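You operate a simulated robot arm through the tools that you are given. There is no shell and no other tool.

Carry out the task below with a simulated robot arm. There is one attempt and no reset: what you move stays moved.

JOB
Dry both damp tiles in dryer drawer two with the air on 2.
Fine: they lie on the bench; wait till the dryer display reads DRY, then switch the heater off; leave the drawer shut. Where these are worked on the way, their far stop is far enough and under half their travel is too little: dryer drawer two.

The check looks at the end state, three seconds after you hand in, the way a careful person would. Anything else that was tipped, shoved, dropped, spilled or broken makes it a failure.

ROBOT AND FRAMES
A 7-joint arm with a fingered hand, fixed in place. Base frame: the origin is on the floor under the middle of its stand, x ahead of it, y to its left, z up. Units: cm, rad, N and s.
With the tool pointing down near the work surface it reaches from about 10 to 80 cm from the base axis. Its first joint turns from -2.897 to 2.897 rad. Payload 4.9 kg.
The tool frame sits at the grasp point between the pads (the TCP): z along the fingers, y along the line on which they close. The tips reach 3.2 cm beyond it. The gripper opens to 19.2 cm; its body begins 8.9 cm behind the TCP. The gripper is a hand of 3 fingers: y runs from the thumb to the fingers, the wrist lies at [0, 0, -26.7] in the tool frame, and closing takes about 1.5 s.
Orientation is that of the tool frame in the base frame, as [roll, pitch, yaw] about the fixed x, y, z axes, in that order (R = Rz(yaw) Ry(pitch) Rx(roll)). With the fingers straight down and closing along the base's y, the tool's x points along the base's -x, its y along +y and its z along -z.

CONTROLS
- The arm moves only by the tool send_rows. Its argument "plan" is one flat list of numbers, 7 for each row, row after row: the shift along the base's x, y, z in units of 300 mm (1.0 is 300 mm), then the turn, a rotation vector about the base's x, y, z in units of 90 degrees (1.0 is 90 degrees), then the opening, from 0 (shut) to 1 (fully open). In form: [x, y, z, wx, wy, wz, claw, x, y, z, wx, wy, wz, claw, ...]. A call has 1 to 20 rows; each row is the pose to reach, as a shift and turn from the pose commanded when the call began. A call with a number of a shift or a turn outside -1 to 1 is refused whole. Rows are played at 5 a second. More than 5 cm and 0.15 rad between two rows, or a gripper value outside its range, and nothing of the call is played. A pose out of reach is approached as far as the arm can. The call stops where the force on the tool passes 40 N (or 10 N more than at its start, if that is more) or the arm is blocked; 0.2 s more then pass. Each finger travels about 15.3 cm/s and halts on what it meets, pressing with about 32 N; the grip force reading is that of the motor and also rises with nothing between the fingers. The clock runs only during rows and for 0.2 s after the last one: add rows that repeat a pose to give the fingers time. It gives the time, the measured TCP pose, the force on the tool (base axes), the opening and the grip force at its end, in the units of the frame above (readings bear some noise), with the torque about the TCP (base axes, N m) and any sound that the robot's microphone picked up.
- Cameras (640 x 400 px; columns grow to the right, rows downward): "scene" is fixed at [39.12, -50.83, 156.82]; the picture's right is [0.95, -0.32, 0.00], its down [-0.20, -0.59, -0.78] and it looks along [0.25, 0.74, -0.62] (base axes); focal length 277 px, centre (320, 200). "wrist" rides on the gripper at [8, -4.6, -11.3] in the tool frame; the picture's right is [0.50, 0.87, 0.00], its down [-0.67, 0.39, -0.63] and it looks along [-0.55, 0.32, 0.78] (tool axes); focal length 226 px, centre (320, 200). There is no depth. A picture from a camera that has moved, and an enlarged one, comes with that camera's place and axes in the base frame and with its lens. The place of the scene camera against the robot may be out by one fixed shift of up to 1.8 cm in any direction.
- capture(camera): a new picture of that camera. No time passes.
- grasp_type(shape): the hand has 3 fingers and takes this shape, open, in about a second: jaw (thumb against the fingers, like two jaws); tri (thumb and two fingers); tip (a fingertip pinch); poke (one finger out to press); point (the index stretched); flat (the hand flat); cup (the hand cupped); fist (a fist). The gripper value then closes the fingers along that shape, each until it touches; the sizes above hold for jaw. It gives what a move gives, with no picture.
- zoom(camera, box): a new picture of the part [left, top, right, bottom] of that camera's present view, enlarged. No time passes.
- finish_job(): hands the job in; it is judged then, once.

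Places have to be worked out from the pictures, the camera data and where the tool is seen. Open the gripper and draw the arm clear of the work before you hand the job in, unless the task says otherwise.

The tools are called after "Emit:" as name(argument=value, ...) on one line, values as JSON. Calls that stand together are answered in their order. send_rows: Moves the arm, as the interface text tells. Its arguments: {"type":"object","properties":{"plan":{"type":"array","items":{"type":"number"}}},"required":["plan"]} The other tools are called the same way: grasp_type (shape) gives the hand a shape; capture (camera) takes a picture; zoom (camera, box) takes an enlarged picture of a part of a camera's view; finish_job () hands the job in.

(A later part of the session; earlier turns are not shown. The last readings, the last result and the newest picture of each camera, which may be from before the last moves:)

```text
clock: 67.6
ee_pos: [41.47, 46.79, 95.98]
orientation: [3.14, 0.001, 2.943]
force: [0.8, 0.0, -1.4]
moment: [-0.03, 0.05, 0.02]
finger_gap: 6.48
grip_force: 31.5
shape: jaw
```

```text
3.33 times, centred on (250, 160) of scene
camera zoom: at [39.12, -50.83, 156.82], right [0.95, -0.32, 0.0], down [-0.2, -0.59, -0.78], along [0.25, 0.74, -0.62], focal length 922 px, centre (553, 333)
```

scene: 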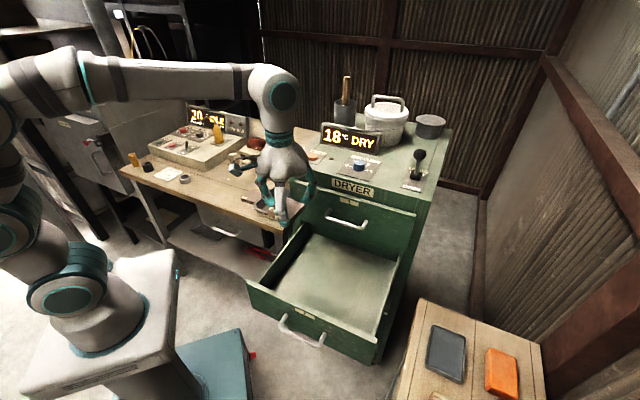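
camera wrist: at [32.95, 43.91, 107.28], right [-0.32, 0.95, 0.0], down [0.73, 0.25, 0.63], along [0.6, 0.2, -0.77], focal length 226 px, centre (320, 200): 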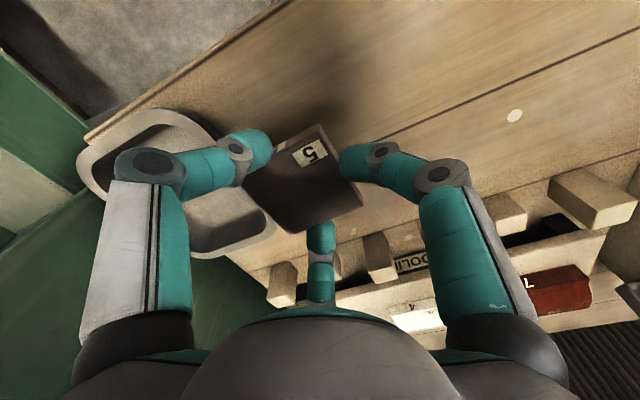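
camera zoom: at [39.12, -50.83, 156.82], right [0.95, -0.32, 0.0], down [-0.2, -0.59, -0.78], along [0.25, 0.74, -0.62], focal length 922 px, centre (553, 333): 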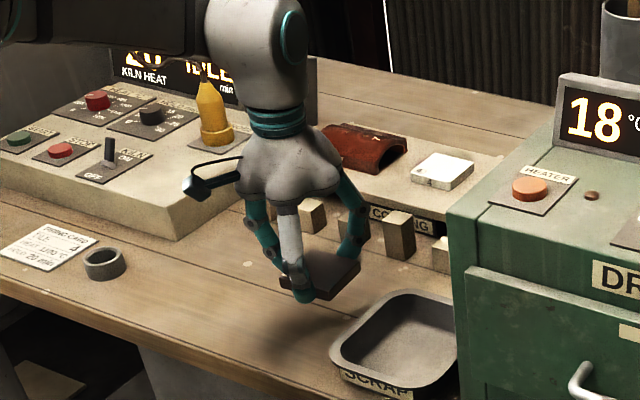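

Tile 5 is lifted. I carry it up and back around the same route.

Emit:
send_rows(plan=[0, 0, 0.08, 0, 0, 0, 0.05, 0, 0, 0.2, 0, 0, 0, 0.05, 0, 0, 0.32, 0, 0, 0, 0.05, 0, 0, 0.44, 0, 0, 0, 0.05, -0.02, -0.03, 0.55, 0, 0, 0, 0.05, -0.06, -0.1, 0.6, 0, 0, 0, 0.05, -0.11, -0.19, 0.61, 0, 0, 0, 0.05, -0.16, -0.28, 0.61, 0, 0, 0, 0.05, -0.21, -0.37, 0.61, 0, 0, 0, 0.05, -0.26, -0.46, 0.61, 0, 0, 0, 0.05, -0.31, -0.54, 0.61, 0, 0, 0, 0.05, -0.34, -0.6, 0.61, 0, 0, 0, 0.05])

Emit:
send_rows(plan=[0.02, -0.08, 0, 0, 0, 0, 0.05, 0.05, -0.18, 0, 0, 0, 0, 0.05, 0.08, -0.28, 0, 0, 0, 0, 0.05, 0.11, -0.38, 0, 0, 0, 0, 0.05, 0.14, -0.48, 0, 0, 0, 0, 0.05, 0.18, -0.58, 0, 0, 0, 0, 0.05, 0.25, -0.66, 0, 0, 0, 0, 0.05, 0.33, -0.73, 0, 0, 0, 0, 0.05, 0.42, -0.79, 0, 0, 0, 0, 0.05, 0.5, -0.84, 0, 0, 0, 0, 0.05, 0.56, -0.88, 0, 0, 0, 0, 0.05, 0.58, -0.9, 0, 0, 0, 0, 0.05])

Emit:
capture(camera="scene")

```text
clock: 70.2
ee_pos: [31.47, 28.81, 114.18]
orientation: [3.138, 0.0, 2.943]
force: [-0.4, 0.2, -2.6]
moment: [0.0, 0.04, 0.0]
finger_gap: 6.45
grip_force: 32.0
shape: jaw
```

```text
clock: 72.8
ee_pos: [48.77, 1.95, 114.31]
orientation: [3.138, 0.0, 2.943]
force: [-0.3, -0.3, -0.7]
moment: [0.01, 0.03, 0.02]
finger_gap: 6.41
grip_force: 32.0
shape: jaw
```

```text
taken
```

scene: 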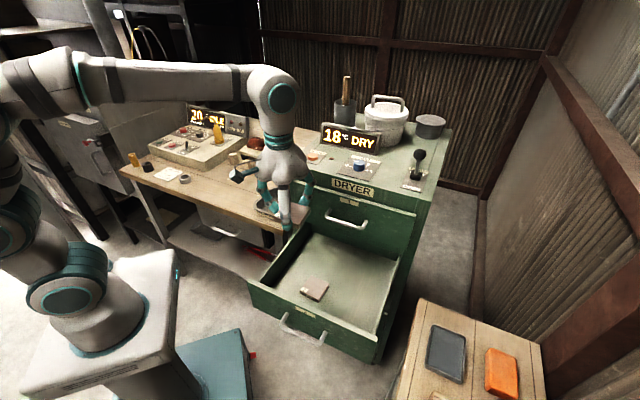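

Tile 5 still held. Move over the right half of the drawer, then lower to z≈100 and check.

Emit:
send_rows(plan=[0.07, -0.048, 0, 0, 0, 0, 0.05, 0.16, -0.108, 0, 0, 0, 0, 0.05, 0.25, -0.169, 0, 0, 0, 0, 0.05, 0.34, -0.23, 0, 0, 0, 0, 0.05, 0.42, -0.284, 0, 0, 0, 0, 0.05, 0.47, -0.318, 0, 0, 0, 0, 0.05, 0.47, -0.318, -0.1, 0, 0, 0, 0.05, 0.47, -0.318, -0.2, 0, 0, 0, 0.05, 0.47, -0.318, -0.3, 0, 0, 0, 0.05, 0.47, -0.318, -0.4, 0, 0, 0, 0.05, 0.47, -0.318, -0.47, 0, 0, 0, 0.05, 0.47, -0.318, -0.47, 0, 0, 0, 0.05])

Emit:
capture(camera="wrist")

Emit:
zoom(camera="scene", box=[230, 130, 430, 330])

```text
clock: 75.4
ee_pos: [62.93, -7.51, 100.2]
orientation: [3.137, -0.001, 2.943]
force: [-0.1, -0.4, -0.1]
moment: [-0.01, 0.0, -0.04]
finger_gap: 6.41
grip_force: 31.9
shape: jaw
```

```text
taken
camera wrist: at [54.32, -10.48, 111.47], right [-0.32, 0.95, 0.0], down [0.73, 0.25, 0.63], along [0.6, 0.2, -0.77], focal length 226 px, centre (320, 200)
```

wrist: 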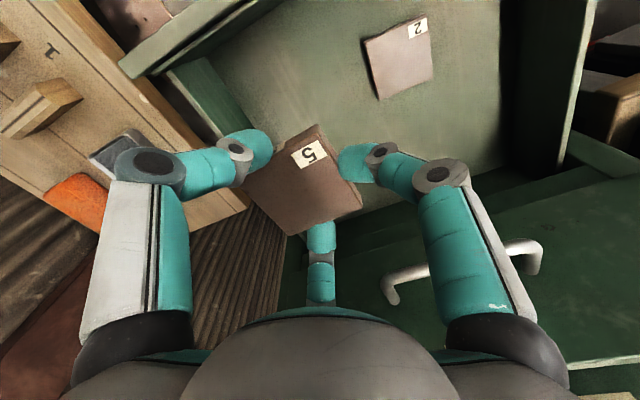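

```text
2.00 times, centred on (330, 230) of scene
camera zoom: at [39.12, -50.83, 156.82], right [0.95, -0.32, 0.0], down [-0.2, -0.59, -0.78], along [0.25, 0.74, -0.62], focal length 553 px, centre (300, 140)
```

zoom: 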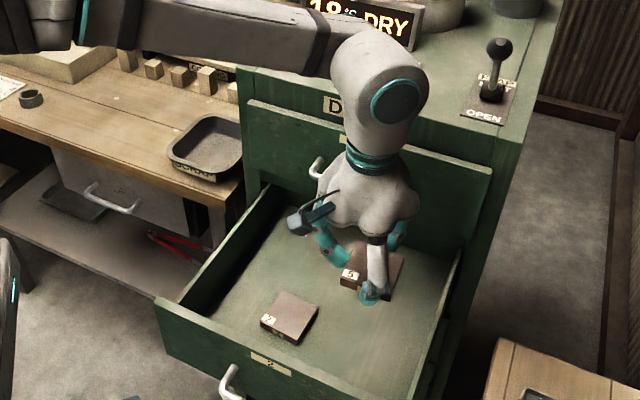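

I'll zoom on the right wall to check the thumb's clearance before lowering.

Emit:
zoom(camera="wrist", box=[110, 20, 330, 240])

Emit:
zoom(camera="scene", box=[300, 200, 420, 340])

```text
1.82 times, centred on (220, 130) of wrist
camera zoom: at [54.32, -10.48, 111.47], right [-0.32, 0.95, 0.0], down [0.73, 0.25, 0.63], along [0.6, 0.2, -0.77], focal length 411 px, centre (502, 327)
```

zoom: 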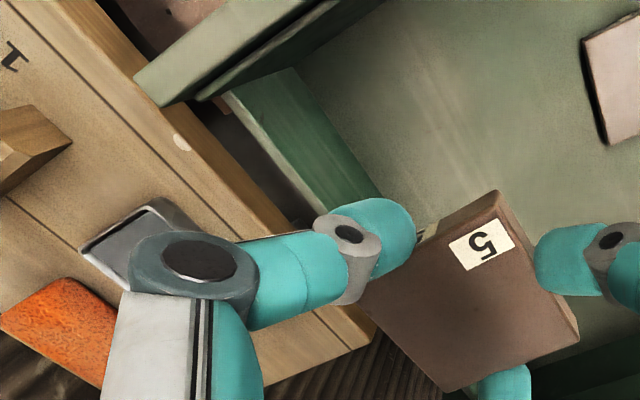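

```text
2.86 times, centred on (360, 270) of scene
camera zoom: at [39.12, -50.83, 156.82], right [0.95, -0.32, 0.0], down [-0.2, -0.59, -0.78], along [0.25, 0.74, -0.62], focal length 790 px, centre (206, 0)
```

zoom: 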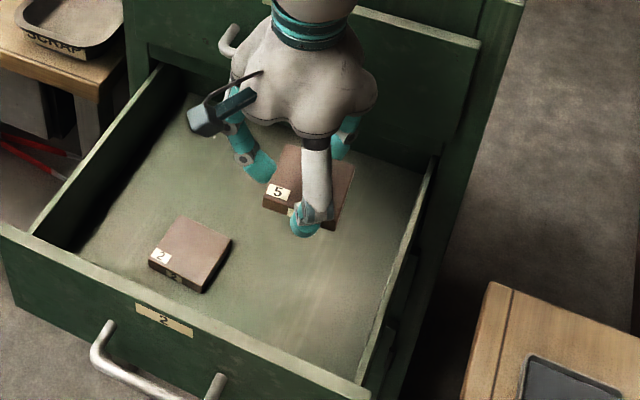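

Right wall's inner face is near w≈59, leaving ~3 cm to the thumb. Lowering tile 5 into the drawer.

Emit:
send_rows(plan=[0, 0, -0.06, 0, 0, 0, 0.05, 0, 0, -0.15, 0, 0, 0, 0.05, 0, 0, -0.25, 0, 0, 0, 0.05, 0, 0, -0.35, 0, 0, 0, 0.05, 0, 0, -0.44, 0, 0, 0, 0.05, 0, 0, -0.51, 0, 0, 0, 0.05, 0, 0, -0.56, 0, 0, 0, 0.05, 0, 0, -0.59, 0, 0, 0, 0.05, 0, 0, -0.59, 0, 0, 0, 0.05])

Emit:
zoom(camera="scene", box=[280, 200, 420, 340])

```text
clock: 77.4
ee_pos: [62.91, -7.72, 82.45]
orientation: [3.137, 0.0, 2.943]
force: [0.4, -0.3, -1.5]
moment: [-0.01, 0.03, 0.02]
finger_gap: 6.42
grip_force: 32.2
shape: jaw
```

```text
2.86 times, centred on (350, 270) of scene
camera zoom: at [39.12, -50.83, 156.82], right [0.95, -0.32, 0.0], down [-0.2, -0.59, -0.78], along [0.25, 0.74, -0.62], focal length 790 px, centre (234, 0)
```

zoom: 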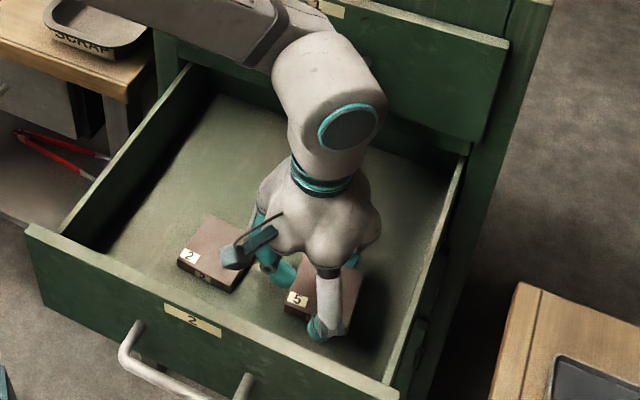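

Nearly at the floor. A few more small steps.

Emit:
send_rows(plan=[0, 0, -0.01, 0, 0, 0, 0.05, 0, 0, -0.02, 0, 0, 0, 0.05, 0, 0, -0.03, 0, 0, 0, 0.05, 0, 0, -0.03, 0, 0, 0, 0.05])

```text
clock: 78.4
ee_pos: [63.13, -7.73, 81.52]
orientation: [3.137, -0.001, 2.942]
force: [-0.8, 0.2, -0.2]
moment: [-0.01, 0.02, 0.05]
finger_gap: 6.41
grip_force: 31.9
shape: jaw
```

Just above the floor. I'll shift 1.2 cm to the right for finger clearance to tile 2, set down, and open.

Emit:
send_rows(plan=[0.014, -0.0143, 0.003, 0, 0, 0, 0.05, 0.028, -0.0285, 0.003, 0, 0, 0, 0.05, 0.028, -0.0285, -0.005, 0, 0, 0, 0.05, 0.028, -0.0285, -0.009, 0, 0, 0, 0.05, 0.028, -0.0285, -0.009, 0, 0, 0, 0.2, 0.028, -0.0285, -0.009, 0, 0, 0, 0.35, 0.028, -0.0285, -0.009, 0, 0, 0, 0.45, 0.028, -0.0285, -0.009, 0, 0, 0, 0.49, 0.028, -0.0285, -0.009, 0, 0, 0, 0.49, 0.028, -0.0285, -0.009, 0, 0, 0, 0.49])

Emit:
capture(camera="wrist")

Emit:
zoom(camera="scene", box=[280, 200, 420, 340])

```text
clock: 80.6
ee_pos: [63.93, -8.5, 81.35]
orientation: [3.14, 0.002, 2.943]
force: [1.5, 0.3, 11.1]
moment: [0.03, 0.0, 0.0]
finger_gap: 9.1
grip_force: 0.1
shape: jaw
```

```text
taken
camera wrist: at [55.2, -11.37, 92.64], right [-0.32, 0.95, 0.0], down [0.73, 0.25, 0.63], along [0.6, 0.2, -0.77], focal length 226 px, centre (320, 200)
```

wrist: 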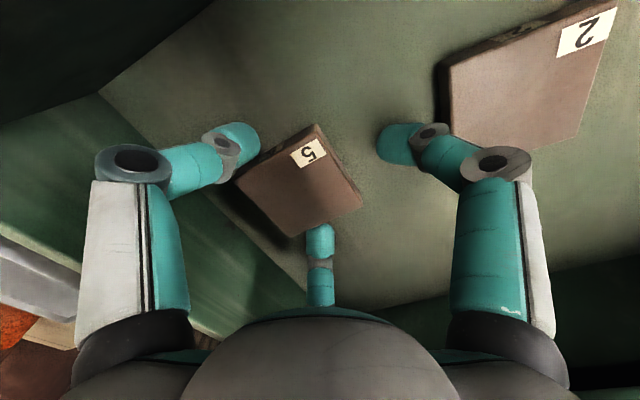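

```text
2.86 times, centred on (350, 270) of scene
camera zoom: at [39.12, -50.83, 156.82], right [0.95, -0.32, 0.0], down [-0.2, -0.59, -0.78], along [0.25, 0.74, -0.62], focal length 790 px, centre (234, 0)
```

zoom: 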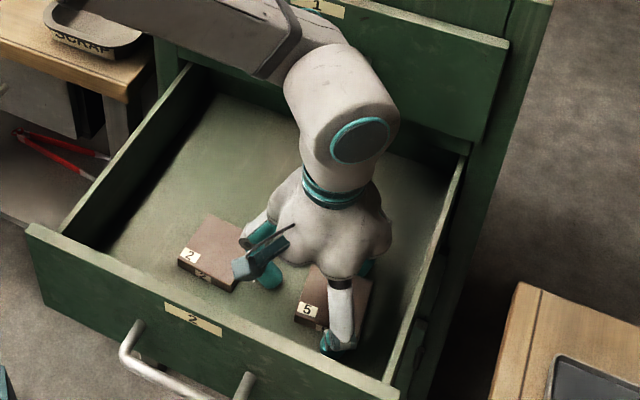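

Tile 5 is released beside tile 2. Lift straight up out of the drawer.

Emit:
send_rows(plan=[0, 0, 0.04, 0, 0, 0, 0.49, 0, 0, 0.12, 0, 0, 0, 0.49, 0, 0, 0.24, 0, 0, 0, 0.49, 0, 0, 0.38, 0, 0, 0, 0.49, 0, 0, 0.52, 0, 0, 0, 0.49, 0, 0, 0.66, 0, 0, 0, 0.49, 0, 0, 0.8, 0, 0, 0, 0.49, 0, 0, 0.94, 0, 0, 0, 0.49, 0, 0, 1, 0, 0, 0, 0.49])

Emit:
capture(camera="wrist")

Emit:
zoom(camera="scene", box=[240, 180, 420, 360])

```text
clock: 82.6
ee_pos: [63.69, -8.34, 111.3]
orientation: [3.137, -0.001, 2.943]
force: [0.1, -0.1, 0.3]
moment: [-0.01, 0.03, 0.0]
finger_gap: 9.35
grip_force: 0.0
shape: jaw
```

```text
taken
camera wrist: at [55.16, -11.27, 122.64], right [-0.32, 0.95, 0.0], down [0.73, 0.25, 0.63], along [0.6, 0.2, -0.77], focal length 226 px, centre (320, 200)
```

wrist: 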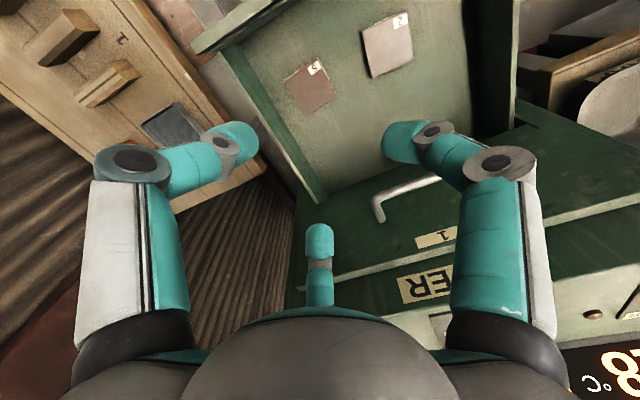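

```text
2.22 times, centred on (330, 270) of scene
camera zoom: at [39.12, -50.83, 156.82], right [0.95, -0.32, 0.0], down [-0.2, -0.59, -0.78], along [0.25, 0.74, -0.62], focal length 615 px, centre (298, 44)
```

zoom: 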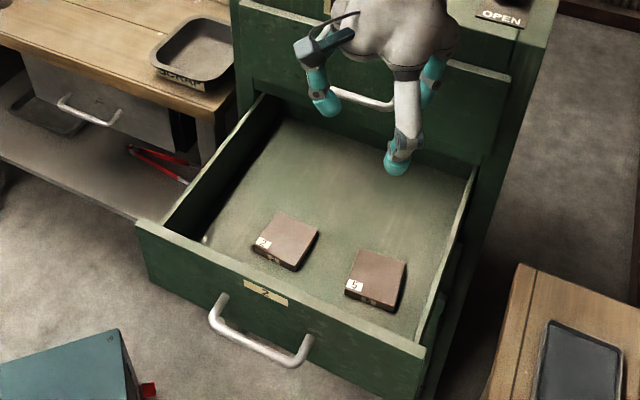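

Both tiles lie flat in drawer two. Now I'll swing the hand back to the front of the drawer with the horizontal pushing orientation used before, staying high first.

Emit:
send_rows(plan=[-0.0748, -0.0355, 0.0052, 0.0738, -0.04, -0.0283, 0.5, -0.1496, -0.0709, 0.0104, 0.1475, -0.0799, -0.0566, 0.5, -0.2245, -0.1064, 0.0155, 0.2213, -0.1199, -0.0849, 0.5, -0.2993, -0.1418, 0.0207, 0.2951, -0.1599, -0.1132, 0.5, -0.3741, -0.1773, 0.0259, 0.3689, -0.1998, -0.1415, 0.5, -0.4489, -0.2127, 0.0311, 0.4426, -0.2398, -0.1699, 0.5, -0.5237, -0.2482, 0.0363, 0.5164, -0.2797, -0.1982, 0.5, -0.5985, -0.2836, 0.0415, 0.5902, -0.3197, -0.2265, 0.5, -0.6734, -0.3191, 0.0466, 0.664, -0.3597, -0.2548, 0.5, -0.7482, -0.3545, 0.0518, 0.7377, -0.3996, -0.2831, 0.5, -0.823, -0.39, 0.057, 0.8115, -0.4396, -0.3114, 0.5, -0.823, -0.39, 0.057, 0.8115, -0.4396, -0.3114, 0.5])

Emit:
capture(camera="scene")

```text
clock: 85.2
ee_pos: [38.99, -20.4, 112.88]
orientation: [1.705, -0.001, 2.348]
force: [0.3, -0.3, -0.7]
moment: [-0.01, 0.0, -0.03]
finger_gap: 9.59
grip_force: 0.1
shape: jaw
```

```text
taken
```

scene: 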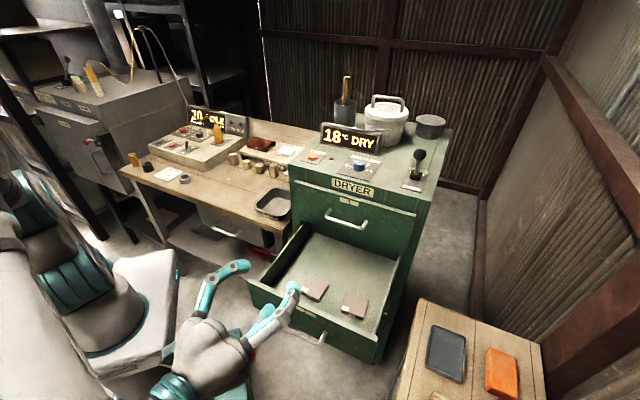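

I'll lower in front of the drawer to handle height, ~5 cm short of the handle.

Emit:
send_rows(plan=[0, 0, -0.16, 0, 0, 0, 0.5, 0, 0, -0.32, 0, 0, 0, 0.5, 0, 0, -0.48, 0, 0, 0, 0.5, 0, 0, -0.64, 0, 0, 0, 0.5, 0, 0, -0.8, 0, 0, 0, 0.5, 0, 0, -0.95, 0, 0, 0, 0.5, 0, 0, -0.95, 0, 0, 0, 0.5])

Emit:
capture(camera="wrist")

Emit:
zoom(camera="scene", box=[200, 210, 400, 370])

```text
clock: 86.8
ee_pos: [39.0, -20.22, 84.65]
orientation: [1.707, -0.001, 2.348]
force: [0.0, -0.7, 0.5]
moment: [0.01, 0.0, 0.02]
finger_gap: 9.56
grip_force: 0.0
shape: jaw
```

```text
taken
camera wrist: at [25.16, -22.7, 81.67], right [-0.27, 0.44, 0.86], down [0.06, -0.88, 0.47], along [0.96, 0.18, 0.21], focal length 226 px, centre (320, 200)
```

wrist: 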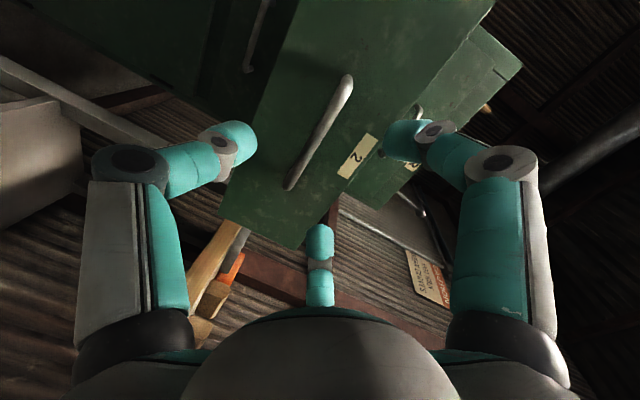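

```text
2.50 times, centred on (300, 290) of scene
camera zoom: at [39.12, -50.83, 156.82], right [0.95, -0.32, 0.0], down [-0.2, -0.59, -0.78], along [0.25, 0.74, -0.62], focal length 692 px, centre (370, -25)
```

zoom: 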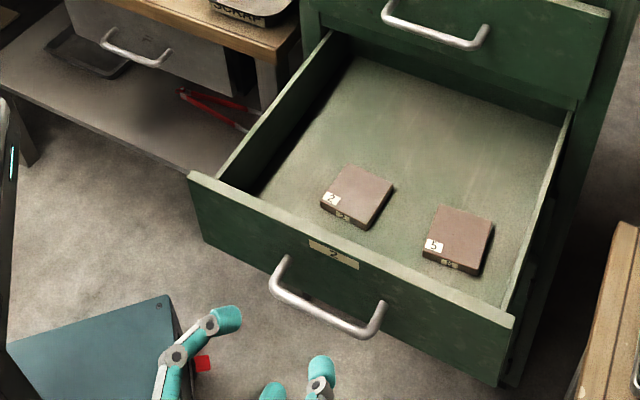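

The handle is straight ahead (~8 cm). I'll set a narrow opening that straddles the bar and push horizontally against the drawer face.

Emit:
send_rows(plan=[0, 0, -0.012, 0, 0, 0, 0.33, 0, 0, -0.012, 0, 0, 0, 0.33, 0, 0, -0.012, 0, 0, 0, 0.33, 0.04, 0.0393, -0.012, 0, 0, 0, 0.33, 0.09, 0.0885, -0.012, 0, 0, 0, 0.33, 0.14, 0.1377, -0.012, 0, 0, 0, 0.33, 0.18, 0.177, -0.012, 0, 0, 0, 0.33, 0.22, 0.2163, -0.012, 0, 0, 0, 0.33, 0.26, 0.2557, -0.012, 0, 0, 0, 0.33, 0.3, 0.295, -0.012, 0, 0, 0, 0.33])

Emit:
capture(camera="wrist")

Emit:
zoom(camera="scene", box=[200, 210, 400, 370])

```text
clock: 89.0
ee_pos: [48.05, -11.26, 84.04]
orientation: [1.706, 0.0, 2.347]
force: [1.0, -0.4, 0.6]
moment: [-0.01, -0.02, 0.0]
finger_gap: 6.38
grip_force: 0.0
shape: jaw
```

```text
taken
camera wrist: at [34.2, -13.78, 81.11], right [-0.27, 0.44, 0.86], down [0.06, -0.88, 0.47], along [0.96, 0.18, 0.21], focal length 226 px, centre (320, 200)
```

wrist: 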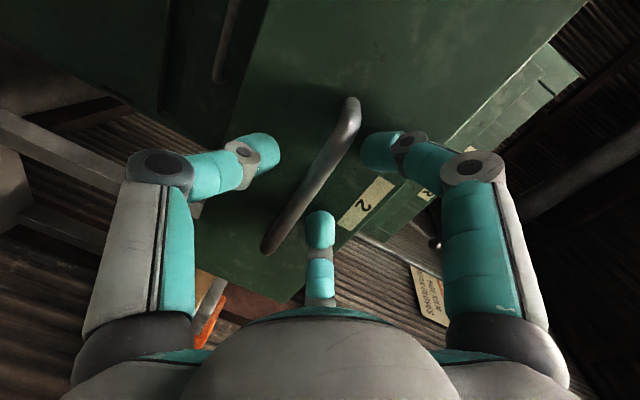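

```text
2.50 times, centred on (300, 290) of scene
camera zoom: at [39.12, -50.83, 156.82], right [0.95, -0.32, 0.0], down [-0.2, -0.59, -0.78], along [0.25, 0.74, -0.62], focal length 692 px, centre (370, -25)
```

zoom: 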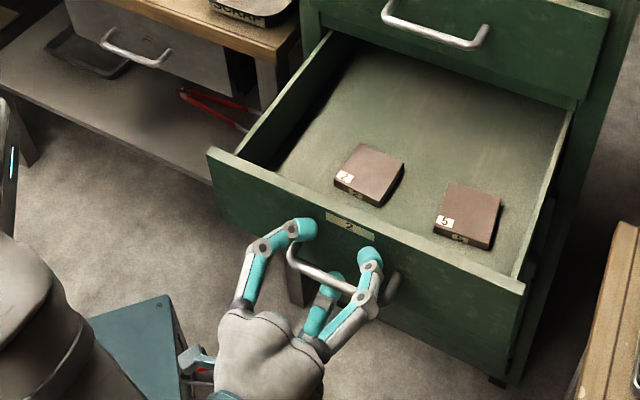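

The fingertips are pushing the face and the drawer is sliding in with the tiles riding along. Continue pushing.

Emit:
send_rows(plan=[0.04, 0.0393, 0, 0, 0, 0, 0.33, 0.08, 0.0787, 0, 0, 0, 0, 0.33, 0.12, 0.118, 0, 0, 0, 0, 0.33, 0.16, 0.1573, 0, 0, 0, 0, 0.33, 0.2, 0.1966, 0, 0, 0, 0, 0.33, 0.24, 0.236, 0, 0, 0, 0, 0.33, 0.28, 0.2753, 0, 0, 0, 0, 0.33, 0.32, 0.3146, 0, 0, 0, 0, 0.33, 0.36, 0.354, 0, 0, 0, 0, 0.33, 0.4, 0.3933, 0, 0, 0, 0, 0.33, 0.44, 0.4326, 0, 0, 0, 0, 0.33, 0.47, 0.4621, 0, 0, 0, 0, 0.33])

Emit:
zoom(camera="scene", box=[230, 170, 430, 330])

```text
clock: 91.6
ee_pos: [62.22, 2.41, 84.16]
orientation: [1.706, 0.0, 2.348]
force: [-0.4, 0.1, 0.0]
moment: [0.0, 0.0, 0.01]
finger_gap: 6.39
grip_force: 0.1
shape: jaw
```

```text
2.50 times, centred on (330, 250) of scene
camera zoom: at [39.12, -50.83, 156.82], right [0.95, -0.32, 0.0], down [-0.2, -0.59, -0.78], along [0.25, 0.74, -0.62], focal length 692 px, centre (295, 75)
```

zoom: 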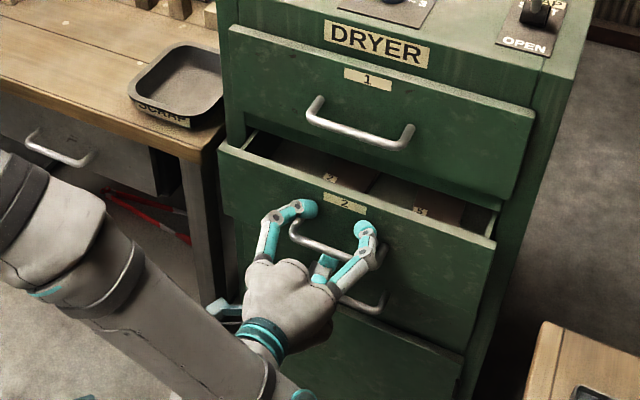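

About 5 cm to go. Push on slowly until it seats.

Emit:
send_rows(plan=[0.02, 0.0197, 0, 0, 0, 0, 0.33, 0.04, 0.0393, 0, 0, 0, 0, 0.33, 0.06, 0.059, 0, 0, 0, 0, 0.33, 0.08, 0.0787, 0, 0, 0, 0, 0.33, 0.095, 0.0934, 0, 0, 0, 0, 0.33, 0.11, 0.1082, 0, 0, 0, 0, 0.33, 0.12, 0.118, 0, 0, 0, 0, 0.33, 0.13, 0.1278, 0, 0, 0, 0, 0.33])

Emit:
zoom(camera="scene", box=[230, 170, 430, 330])

```text
clock: 93.4
ee_pos: [65.92, 6.18, 84.21]
orientation: [1.707, 0.0, 2.346]
force: [-23.4, -21.5, 6.8]
moment: [0.66, -0.66, 0.19]
finger_gap: 6.65
grip_force: 0.1
shape: jaw
```

```text
2.50 times, centred on (330, 250) of scene
camera zoom: at [39.12, -50.83, 156.82], right [0.95, -0.32, 0.0], down [-0.2, -0.59, -0.78], along [0.25, 0.74, -0.62], focal length 692 px, centre (295, 75)
```

zoom: 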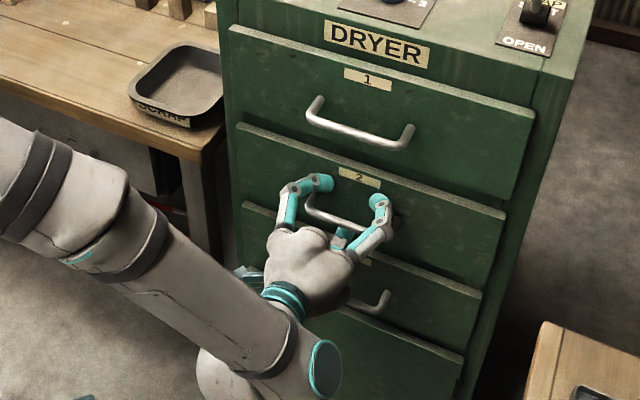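

The drawer is fully shut (firm stop at ~32 N). I'll widen the fingers and back away straight out, watching that it stays shut.

Emit:
send_rows(plan=[-0.01, -0.01, 0, 0, 0, 0, 0.45, -0.015, -0.015, 0, 0, 0, 0, 0.5, -0.02, -0.02, 0, 0, 0, 0, 0.5, -0.06, -0.059, 0, 0, 0, 0, 0.5, -0.12, -0.118, 0, 0, 0, 0, 0.5, -0.2, -0.1966, 0.01, 0, 0, 0, 0.5, -0.28, -0.275, 0.02, 0, 0, 0, 0.5, -0.36, -0.354, 0.03, 0, 0, 0, 0.5, -0.42, -0.413, 0.03, 0, 0, 0, 0.5])

Emit:
zoom(camera="scene", box=[230, 90, 450, 330])

```text
clock: 95.4
ee_pos: [53.35, -6.05, 85.21]
orientation: [1.706, -0.001, 2.347]
force: [-0.1, 0.4, 0.6]
moment: [-0.01, 0.02, -0.01]
finger_gap: 9.57
grip_force: 0.0
shape: jaw
```

```text
1.67 times, centred on (340, 210) of scene
camera zoom: at [39.12, -50.83, 156.82], right [0.95, -0.32, 0.0], down [-0.2, -0.59, -0.78], along [0.25, 0.74, -0.62], focal length 461 px, centre (287, 183)
```

zoom: 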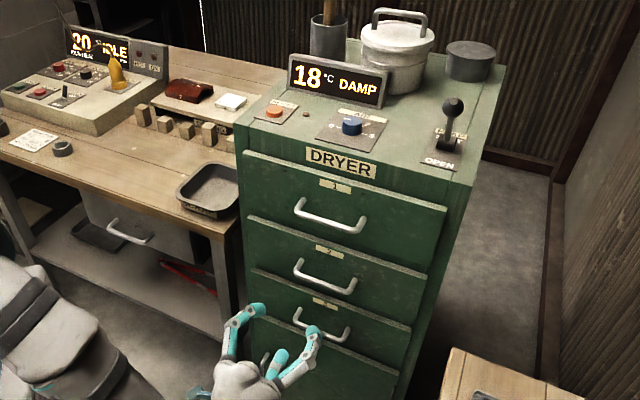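

The display now reads DAMP with the drawer shut — good. Next is the AIR dial: I'll rise in front of the dryer, then turn the hand downward to look at the dial up close.

Emit:
send_rows(plan=[-0.02, -0.02, 0.1, 0, 0, 0, 0.5, -0.03, -0.03, 0.25, 0, 0, 0, 0.5, -0.03, -0.03, 0.4, 0, 0, 0, 0.5, -0.03, -0.03, 0.55, 0, 0, 0, 0.5, -0.03, -0.03, 0.7, 0, 0, 0, 0.5, -0.03, -0.03, 0.85, 0, 0, 0, 0.5, -0.03, -0.03, 0.97, 0, 0, 0, 0.5, -0.03, -0.03, 0.97, 0, 0, 0, 0.5])

Emit:
send_rows(plan=[0.03, 0.03, 0.05, -0.0725, 0.0423, 0.0253, 0.6, 0.06, 0.06, 0.1, -0.145, 0.0846, 0.0506, 0.7, 0.1, 0.12, 0.15, -0.2175, 0.1269, 0.0759, 0.8, 0.14, 0.18, 0.2, -0.29, 0.1692, 0.1012, 0.9, 0.18, 0.24, 0.25, -0.3625, 0.2115, 0.1265, 1, 0.22, 0.3, 0.3, -0.4349, 0.2537, 0.1519, 1, 0.26, 0.36, 0.33, -0.5074, 0.296, 0.1772, 1, 0.3, 0.42, 0.36, -0.5799, 0.3383, 0.2025, 1, 0.34, 0.48, 0.37, -0.6524, 0.3806, 0.2278, 1, 0.38, 0.54, 0.37, -0.7249, 0.4229, 0.2531, 1, 0.42, 0.6, 0.37, -0.7974, 0.4652, 0.2784, 1, 0.45, 0.64, 0.37, -0.7974, 0.4652, 0.2784, 1])

Emit:
capture(camera="wrist")

Emit:
capture(camera="scene")

```text
clock: 97.2
ee_pos: [52.48, -6.93, 114.13]
orientation: [1.706, -0.002, 2.348]
force: [-0.4, -0.2, 0.0]
moment: [0.0, -0.01, 0.01]
finger_gap: 9.55
grip_force: 0.0
shape: jaw
```

```text
clock: 99.8
ee_pos: [66.14, 12.28, 125.47]
orientation: [-3.137, -0.001, 2.88]
force: [0.2, 0.2, -0.7]
moment: [0.0, 0.01, -0.02]
finger_gap: 19.19
grip_force: 0.0
shape: jaw
```

```text
taken
camera wrist: at [57.25, 10.06, 136.63], right [-0.26, 0.97, 0.0], down [0.75, 0.2, 0.63], along [0.61, 0.16, -0.78], focal length 226 px, centre (320, 200)
```

wrist: 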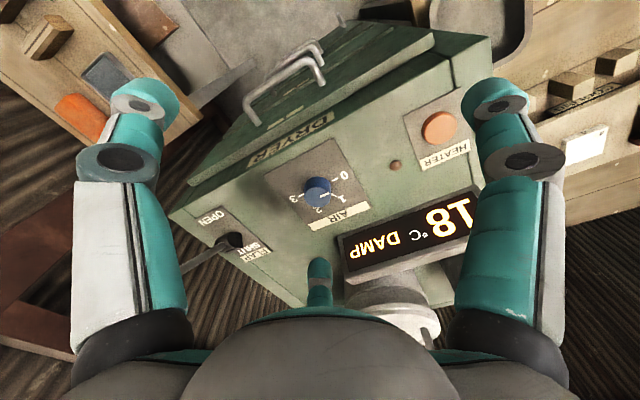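

```text
taken
```

scene: 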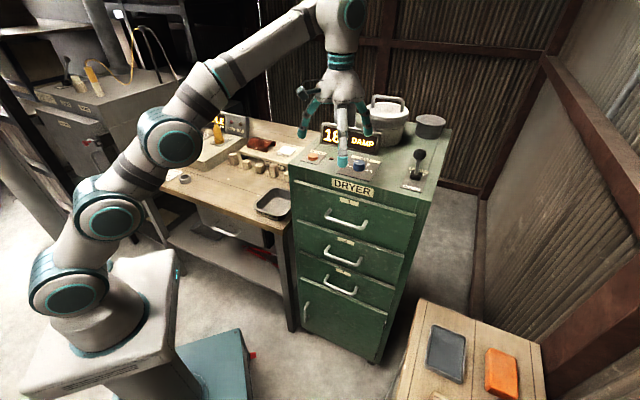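

Good view of the dial and heater button. Zooming for accurate positions.

Emit:
zoom(camera="wrist", box=[260, 130, 380, 240])

Emit:
zoom(camera="wrist", box=[370, 90, 490, 200])

Emit:
zoom(camera="wrist", box=[170, 180, 330, 300])

```text
3.64 times, centred on (320, 185) of wrist
camera zoom: at [57.25, 10.06, 136.63], right [-0.26, 0.97, 0.0], down [0.75, 0.2, 0.63], along [0.61, 0.16, -0.78], focal length 822 px, centre (320, 254)
```

zoom: 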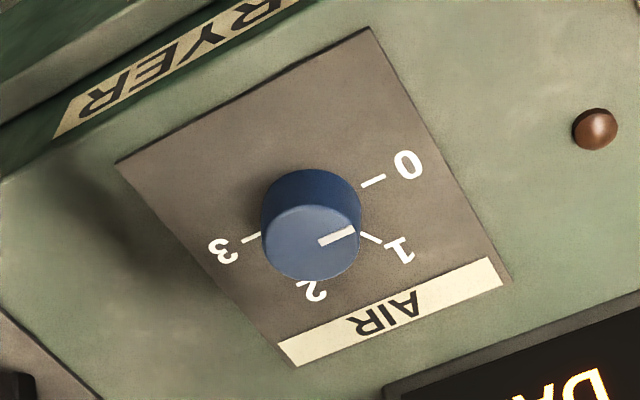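

```text
3.64 times, centred on (430, 145) of wrist
camera zoom: at [57.25, 10.06, 136.63], right [-0.26, 0.97, 0.0], down [0.75, 0.2, 0.63], along [0.61, 0.16, -0.78], focal length 822 px, centre (-80, 400)
```

zoom: 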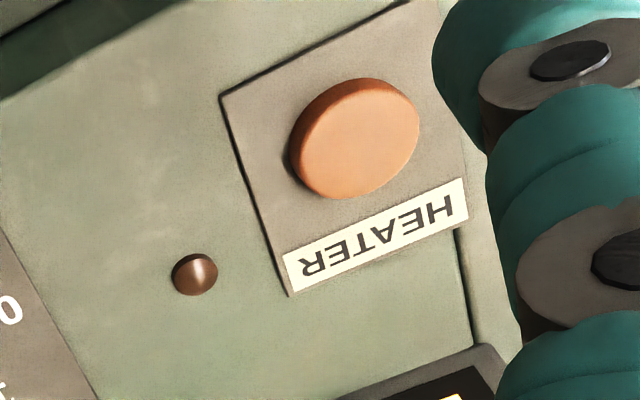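

```text
3.33 times, centred on (250, 240) of wrist
camera zoom: at [57.25, 10.06, 136.63], right [-0.26, 0.97, 0.0], down [0.75, 0.2, 0.63], along [0.61, 0.16, -0.78], focal length 754 px, centre (553, 67)
```

zoom: 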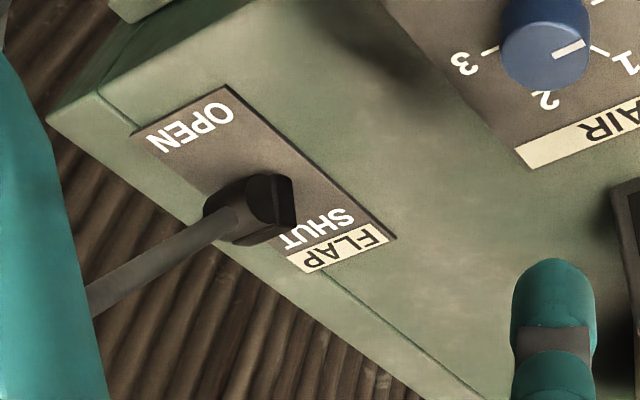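

The pointer is on 1, and marks are 60° apart. I'll move to directly above the dial, still well clear, for a second bearing.

Emit:
send_rows(plan=[0.1, 0.025, 0, 0, 0, 0, 0.7, 0.2, 0.05, -0.02, 0, 0, 0, 0.5, 0.28, 0.07, -0.04, 0, 0, 0, 0.45, 0.29, 0.073, -0.05, 0, 0, 0, 0.45, 0.29, 0.073, -0.05, 0, 0, 0, 0.45])

Emit:
capture(camera="wrist")

Emit:
zoom(camera="wrist", box=[240, 70, 400, 210])

Emit:
zoom(camera="scene", box=[290, 90, 450, 200])

```text
clock: 101.0
ee_pos: [68.56, 12.84, 122.77]
orientation: [-3.14, 0.0, 2.879]
force: [-0.4, -0.5, 0.5]
moment: [-0.01, 0.01, 0.0]
finger_gap: 8.71
grip_force: 0.1
shape: jaw
out of reach, approached as far as the arm can: row 1, 2, 3, 4, 5
```

```text
taken
camera wrist: at [59.8, 10.5, 133.96], right [-0.26, 0.97, 0.0], down [0.75, 0.2, 0.63], along [0.61, 0.16, -0.78], focal length 226 px, centre (320, 200)
```

wrist: 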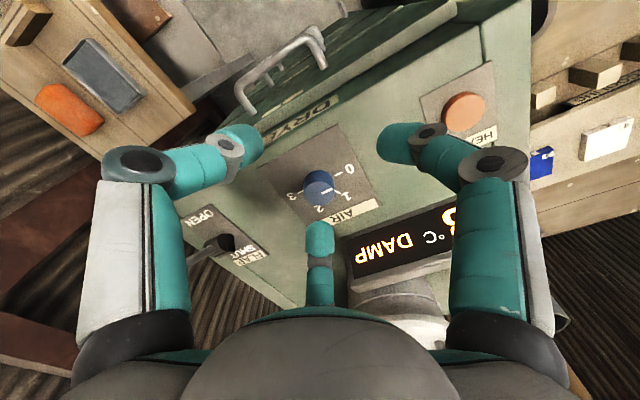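

```text
2.86 times, centred on (320, 140) of wrist
camera zoom: at [59.8, 10.5, 133.96], right [-0.26, 0.97, 0.0], down [0.75, 0.2, 0.63], along [0.61, 0.16, -0.78], focal length 646 px, centre (320, 371)
```

zoom: 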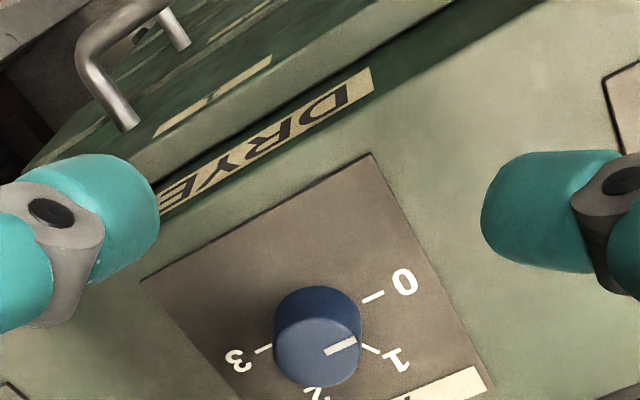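

```text
3.64 times, centred on (370, 145) of scene
camera zoom: at [39.12, -50.83, 156.82], right [0.95, -0.32, 0.0], down [-0.2, -0.59, -0.78], along [0.25, 0.74, -0.62], focal length 1006 px, centre (138, 400)
```

zoom: 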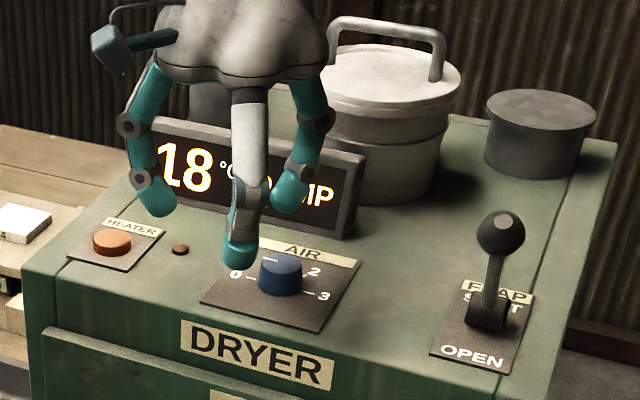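

The straight-down hand can't reach the dial at this height, so I'll lean the hand ~12° outward (wrist closer to the robot). I do the lean here first and check where the pose lands.

Emit:
send_rows(plan=[-0.03, -0.01, 0.0, 0.0438, -0.0503, 0, 0.5, -0.06, -0.02, 0.0, 0.0875, -0.1006, 0, 0.5, -0.06, -0.02, 0.0, 0.0875, -0.1006, 0, 0.5])

```text
clock: 101.4
ee_pos: [69.9, 12.89, 117.46]
orientation: [3.123, -0.01, 2.878]
force: [-0.3, -0.9, 20.0]
moment: [0.3, -1.08, 0.0]
finger_gap: 9.53
grip_force: 0.0
shape: jaw
stopped in row 1: the force on the tool passed its limit at 141 N (the readings are from after the stop); the commanded pose is now the measured one
```

The arm dipped while approximating an unreachable pose and a fingertip touched the dial top; it has stopped there. I'll check the state with pictures before anything else.

Emit:
capture(camera="wrist")

Emit:
zoom(camera="scene", box=[290, 90, 450, 200])

```text
taken
camera wrist: at [61.18, 10.41, 128.81], right [-0.26, 0.97, 0.02], down [0.75, 0.19, 0.63], along [0.61, 0.18, -0.77], focal length 226 px, centre (320, 200)
```

wrist: 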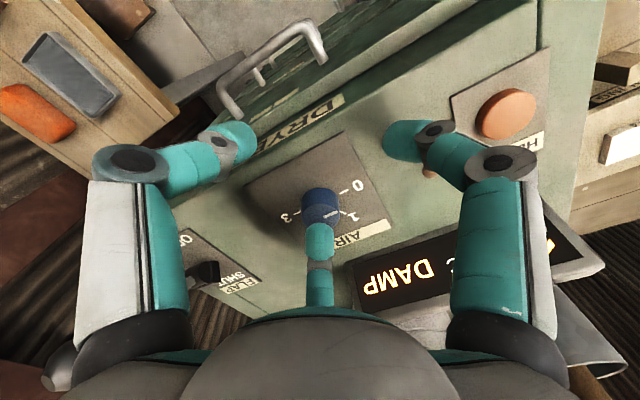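

```text
3.64 times, centred on (370, 145) of scene
camera zoom: at [39.12, -50.83, 156.82], right [0.95, -0.32, 0.0], down [-0.2, -0.59, -0.78], along [0.25, 0.74, -0.62], focal length 1006 px, centre (138, 400)
```

zoom: 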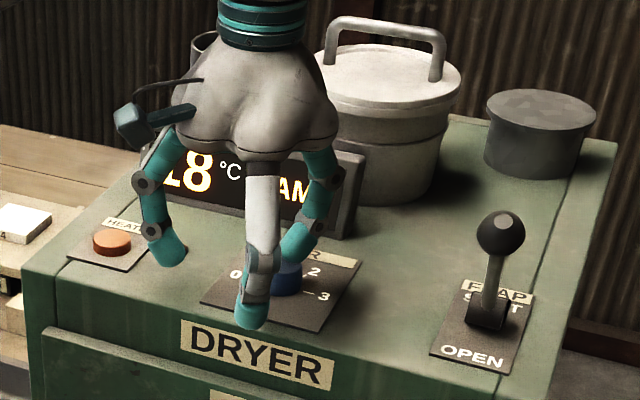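

Nothing is disturbed; one fingertip merely rests on the dial. I'll lift up and inward, then lean the hand within reach.

Emit:
send_rows(plan=[-0.01, 0, 0.04, 0, 0, 0, 0.5, -0.03, -0.005, 0.08, 0, 0, 0, 0.5, -0.05, -0.015, 0.1, 0.0246, -0.0343, 0, 0.5, -0.06, -0.02, 0.1, 0.0491, -0.0687, 0, 0.5, -0.06, -0.02, 0.1, 0.0737, -0.103, 0, 0.5, -0.06, -0.02, 0.1, 0.0737, -0.103, 0, 0.5])

Emit:
zoom(camera="scene", box=[290, 90, 450, 200])

Emit:
capture(camera="wrist")

```text
clock: 102.8
ee_pos: [68.09, 12.29, 119.87]
orientation: [2.974, 0.109, 2.871]
force: [0.1, 0.4, 0.0]
moment: [0.03, 0.03, 0.0]
finger_gap: 9.57
grip_force: 0.0
shape: jaw
```

```text
3.64 times, centred on (370, 145) of scene
camera zoom: at [39.12, -50.83, 156.82], right [0.95, -0.32, 0.0], down [-0.2, -0.59, -0.78], along [0.25, 0.74, -0.62], focal length 1006 px, centre (138, 400)
```

zoom: 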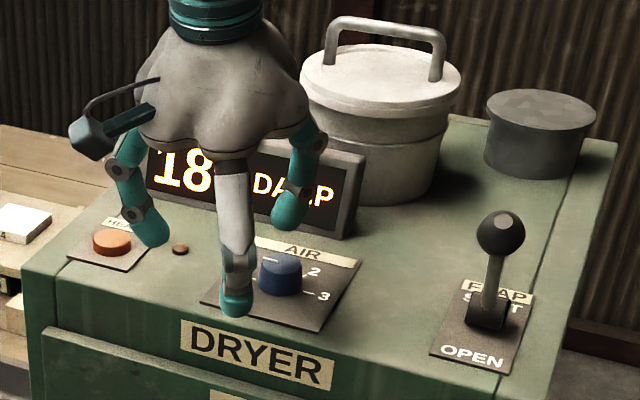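

```text
taken
camera wrist: at [57.8, 8.65, 129.43], right [-0.27, 0.96, 0.09], down [0.65, 0.11, 0.75], along [0.71, 0.26, -0.65], focal length 226 px, centre (320, 200)
```

wrist: 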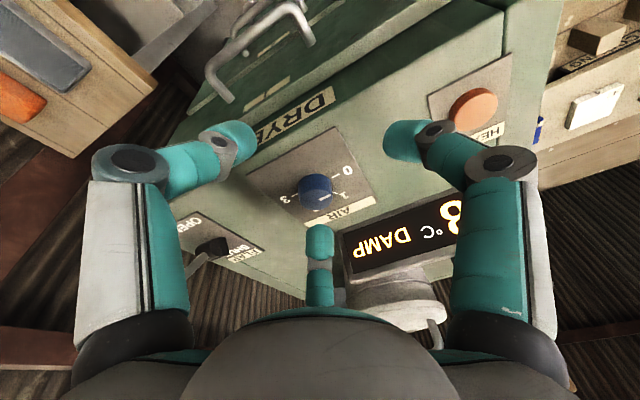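

Clear now. Zoom on the dial to fix its place relative to the hand and confirm the pointer.

Emit:
zoom(camera="wrist", box=[250, 130, 390, 240])

```text
3.64 times, centred on (320, 185) of wrist
camera zoom: at [57.8, 8.65, 129.43], right [-0.27, 0.96, 0.09], down [0.65, 0.11, 0.75], along [0.71, 0.26, -0.65], focal length 822 px, centre (320, 254)
```

zoom: 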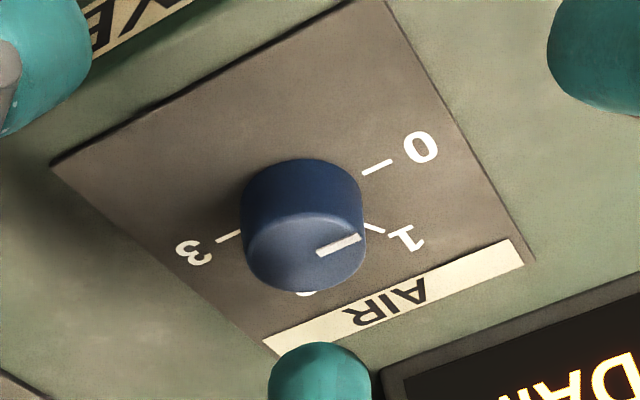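

Dial top is at z≈114.2 (plate ≈112.1), centre ≈[74.6, 14.3]; pointer still on 1. I'll move above it at a reachable lean and check alignment before descending.

Emit:
send_rows(plan=[0.05, 0.014, -0.01, 0, 0, 0, 0.42, 0.11, 0.03, -0.025, 0, 0, 0, 0.42, 0.17, 0.047, -0.04, 0, 0, 0, 0.42, 0.207, 0.0587, -0.045, 0, 0, 0, 0.42, 0.207, 0.0587, -0.045, 0, 0, 0, 0.42])

Emit:
capture(camera="wrist")

Emit:
zoom(camera="wrist", box=[250, 80, 390, 220])

Emit:
zoom(camera="scene", box=[300, 90, 430, 200])

```text
clock: 104.0
ee_pos: [74.26, 14.07, 118.58]
orientation: [2.975, 0.105, 2.874]
force: [0.4, 0.2, 0.9]
moment: [-0.01, 0.02, 0.01]
finger_gap: 8.08
grip_force: 0.1
shape: jaw
```

```text
taken
camera wrist: at [64.02, 10.32, 128.06], right [-0.27, 0.96, 0.09], down [0.65, 0.11, 0.75], along [0.71, 0.26, -0.65], focal length 226 px, centre (320, 200)
```

wrist: 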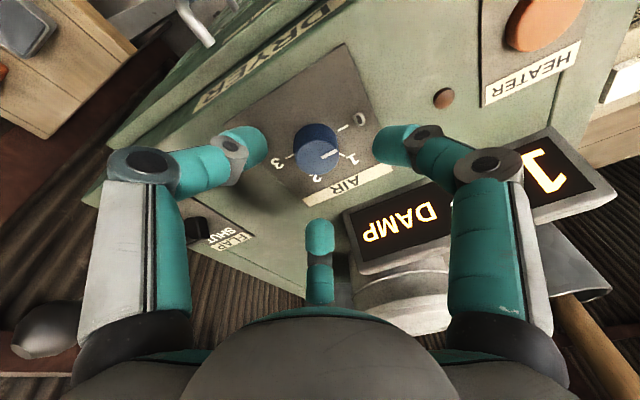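

```text
2.86 times, centred on (320, 150) of wrist
camera zoom: at [64.02, 10.32, 128.06], right [-0.27, 0.96, 0.09], down [0.65, 0.11, 0.75], along [0.71, 0.26, -0.65], focal length 646 px, centre (320, 343)
```

zoom: 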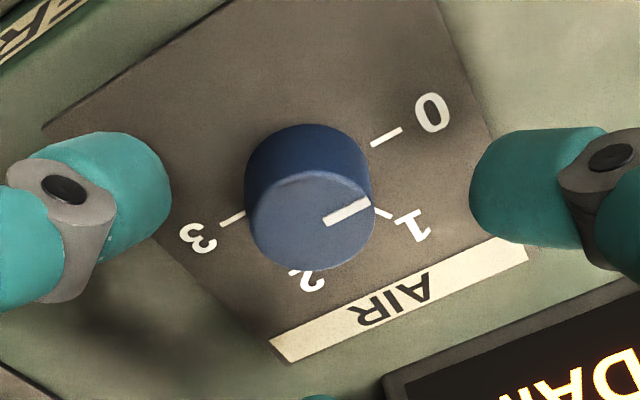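

```text
3.64 times, centred on (365, 145) of scene
camera zoom: at [39.12, -50.83, 156.82], right [0.95, -0.32, 0.0], down [-0.2, -0.59, -0.78], along [0.25, 0.74, -0.62], focal length 1006 px, centre (156, 400)
```

zoom: 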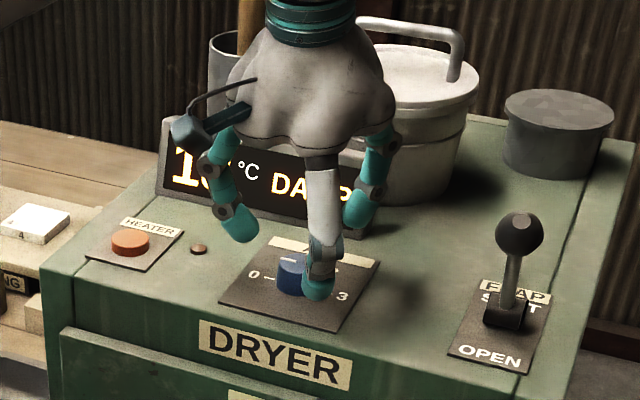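

Alignment is nearly central. I'll descend to tip height around the dial and check contact forces.

Emit:
send_rows(plan=[-0.008, -0.004, -0.03, 0, 0, 0, 0.42, -0.008, -0.004, -0.06, 0, 0, 0, 0.42, -0.008, -0.004, -0.085, 0, 0, 0, 0.42, -0.008, -0.004, -0.085, 0, 0, 0, 0.42])

Emit:
capture(camera="wrist")

Emit:
zoom(camera="scene", box=[310, 120, 410, 190])

```text
clock: 105.0
ee_pos: [74.07, 13.91, 116.35]
orientation: [2.972, 0.109, 2.872]
force: [-4.3, -3.7, 16.7]
moment: [-0.89, 0.39, -0.13]
finger_gap: 8.23
grip_force: 0.0
shape: jaw
```

```text
taken
camera wrist: at [63.73, 10.2, 125.8], right [-0.27, 0.96, 0.09], down [0.64, 0.11, 0.76], along [0.72, 0.26, -0.65], focal length 226 px, centre (320, 200)
```

wrist: 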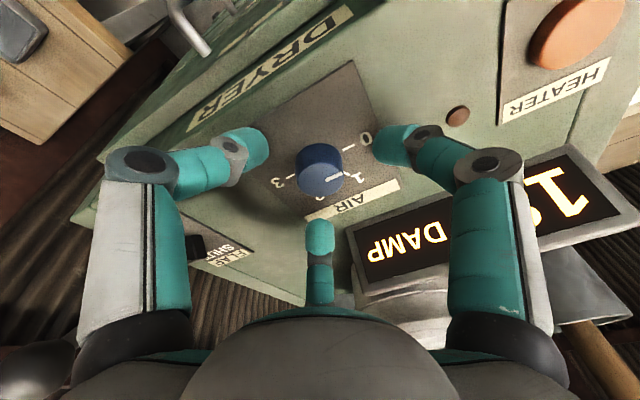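

```text
5.71 times, centred on (360, 155) of scene
camera zoom: at [39.12, -50.83, 156.82], right [0.95, -0.32, 0.0], down [-0.2, -0.59, -0.78], along [0.25, 0.74, -0.62], focal length 1581 px, centre (91, 457)
```

zoom: 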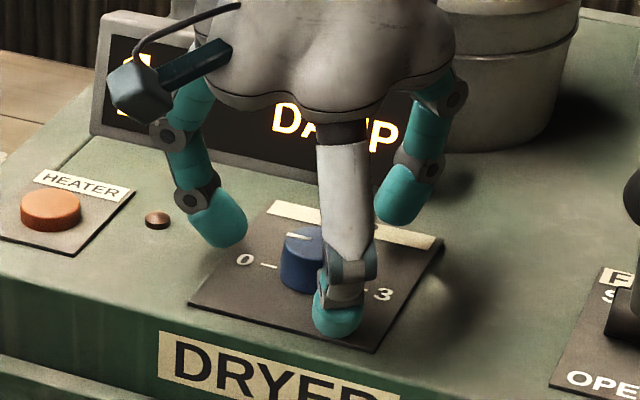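

The thumb lightly touches the plate. I'll raise 3 mm, narrow the fingers around the dial, and look before gripping.

Emit:
send_rows(plan=[0, 0, 0.012, 0, 0, 0, 0.42, 0, 0, 0.012, 0, 0, 0, 0.34, 0, 0, 0.012, 0, 0, 0, 0.27, 0, 0, 0.012, 0, 0, 0, 0.27, 0, 0, 0.004, 0, 0, 0, 0.27, 0, 0, 0.0, 0, 0, 0, 0.27])

Emit:
capture(camera="wrist")

Emit:
zoom(camera="scene", box=[310, 120, 410, 190])

```text
clock: 106.4
ee_pos: [74.06, 13.93, 116.07]
orientation: [2.974, 0.107, 2.872]
force: [-2.5, -1.8, 7.8]
moment: [-0.23, 0.19, -0.04]
finger_gap: 5.22
grip_force: 0.0
shape: jaw
```

```text
taken
camera wrist: at [63.77, 10.24, 125.6], right [-0.27, 0.96, 0.09], down [0.65, 0.11, 0.76], along [0.72, 0.26, -0.65], focal length 226 px, centre (320, 200)
```

wrist: 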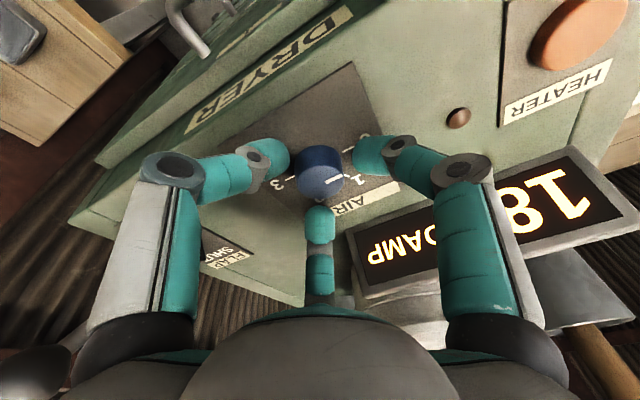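

```text
5.71 times, centred on (360, 155) of scene
camera zoom: at [39.12, -50.83, 156.82], right [0.95, -0.32, 0.0], down [-0.2, -0.59, -0.78], along [0.25, 0.74, -0.62], focal length 1581 px, centre (91, 457)
```

zoom: 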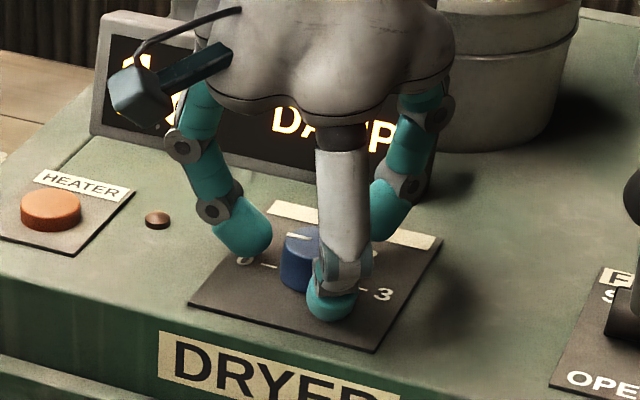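

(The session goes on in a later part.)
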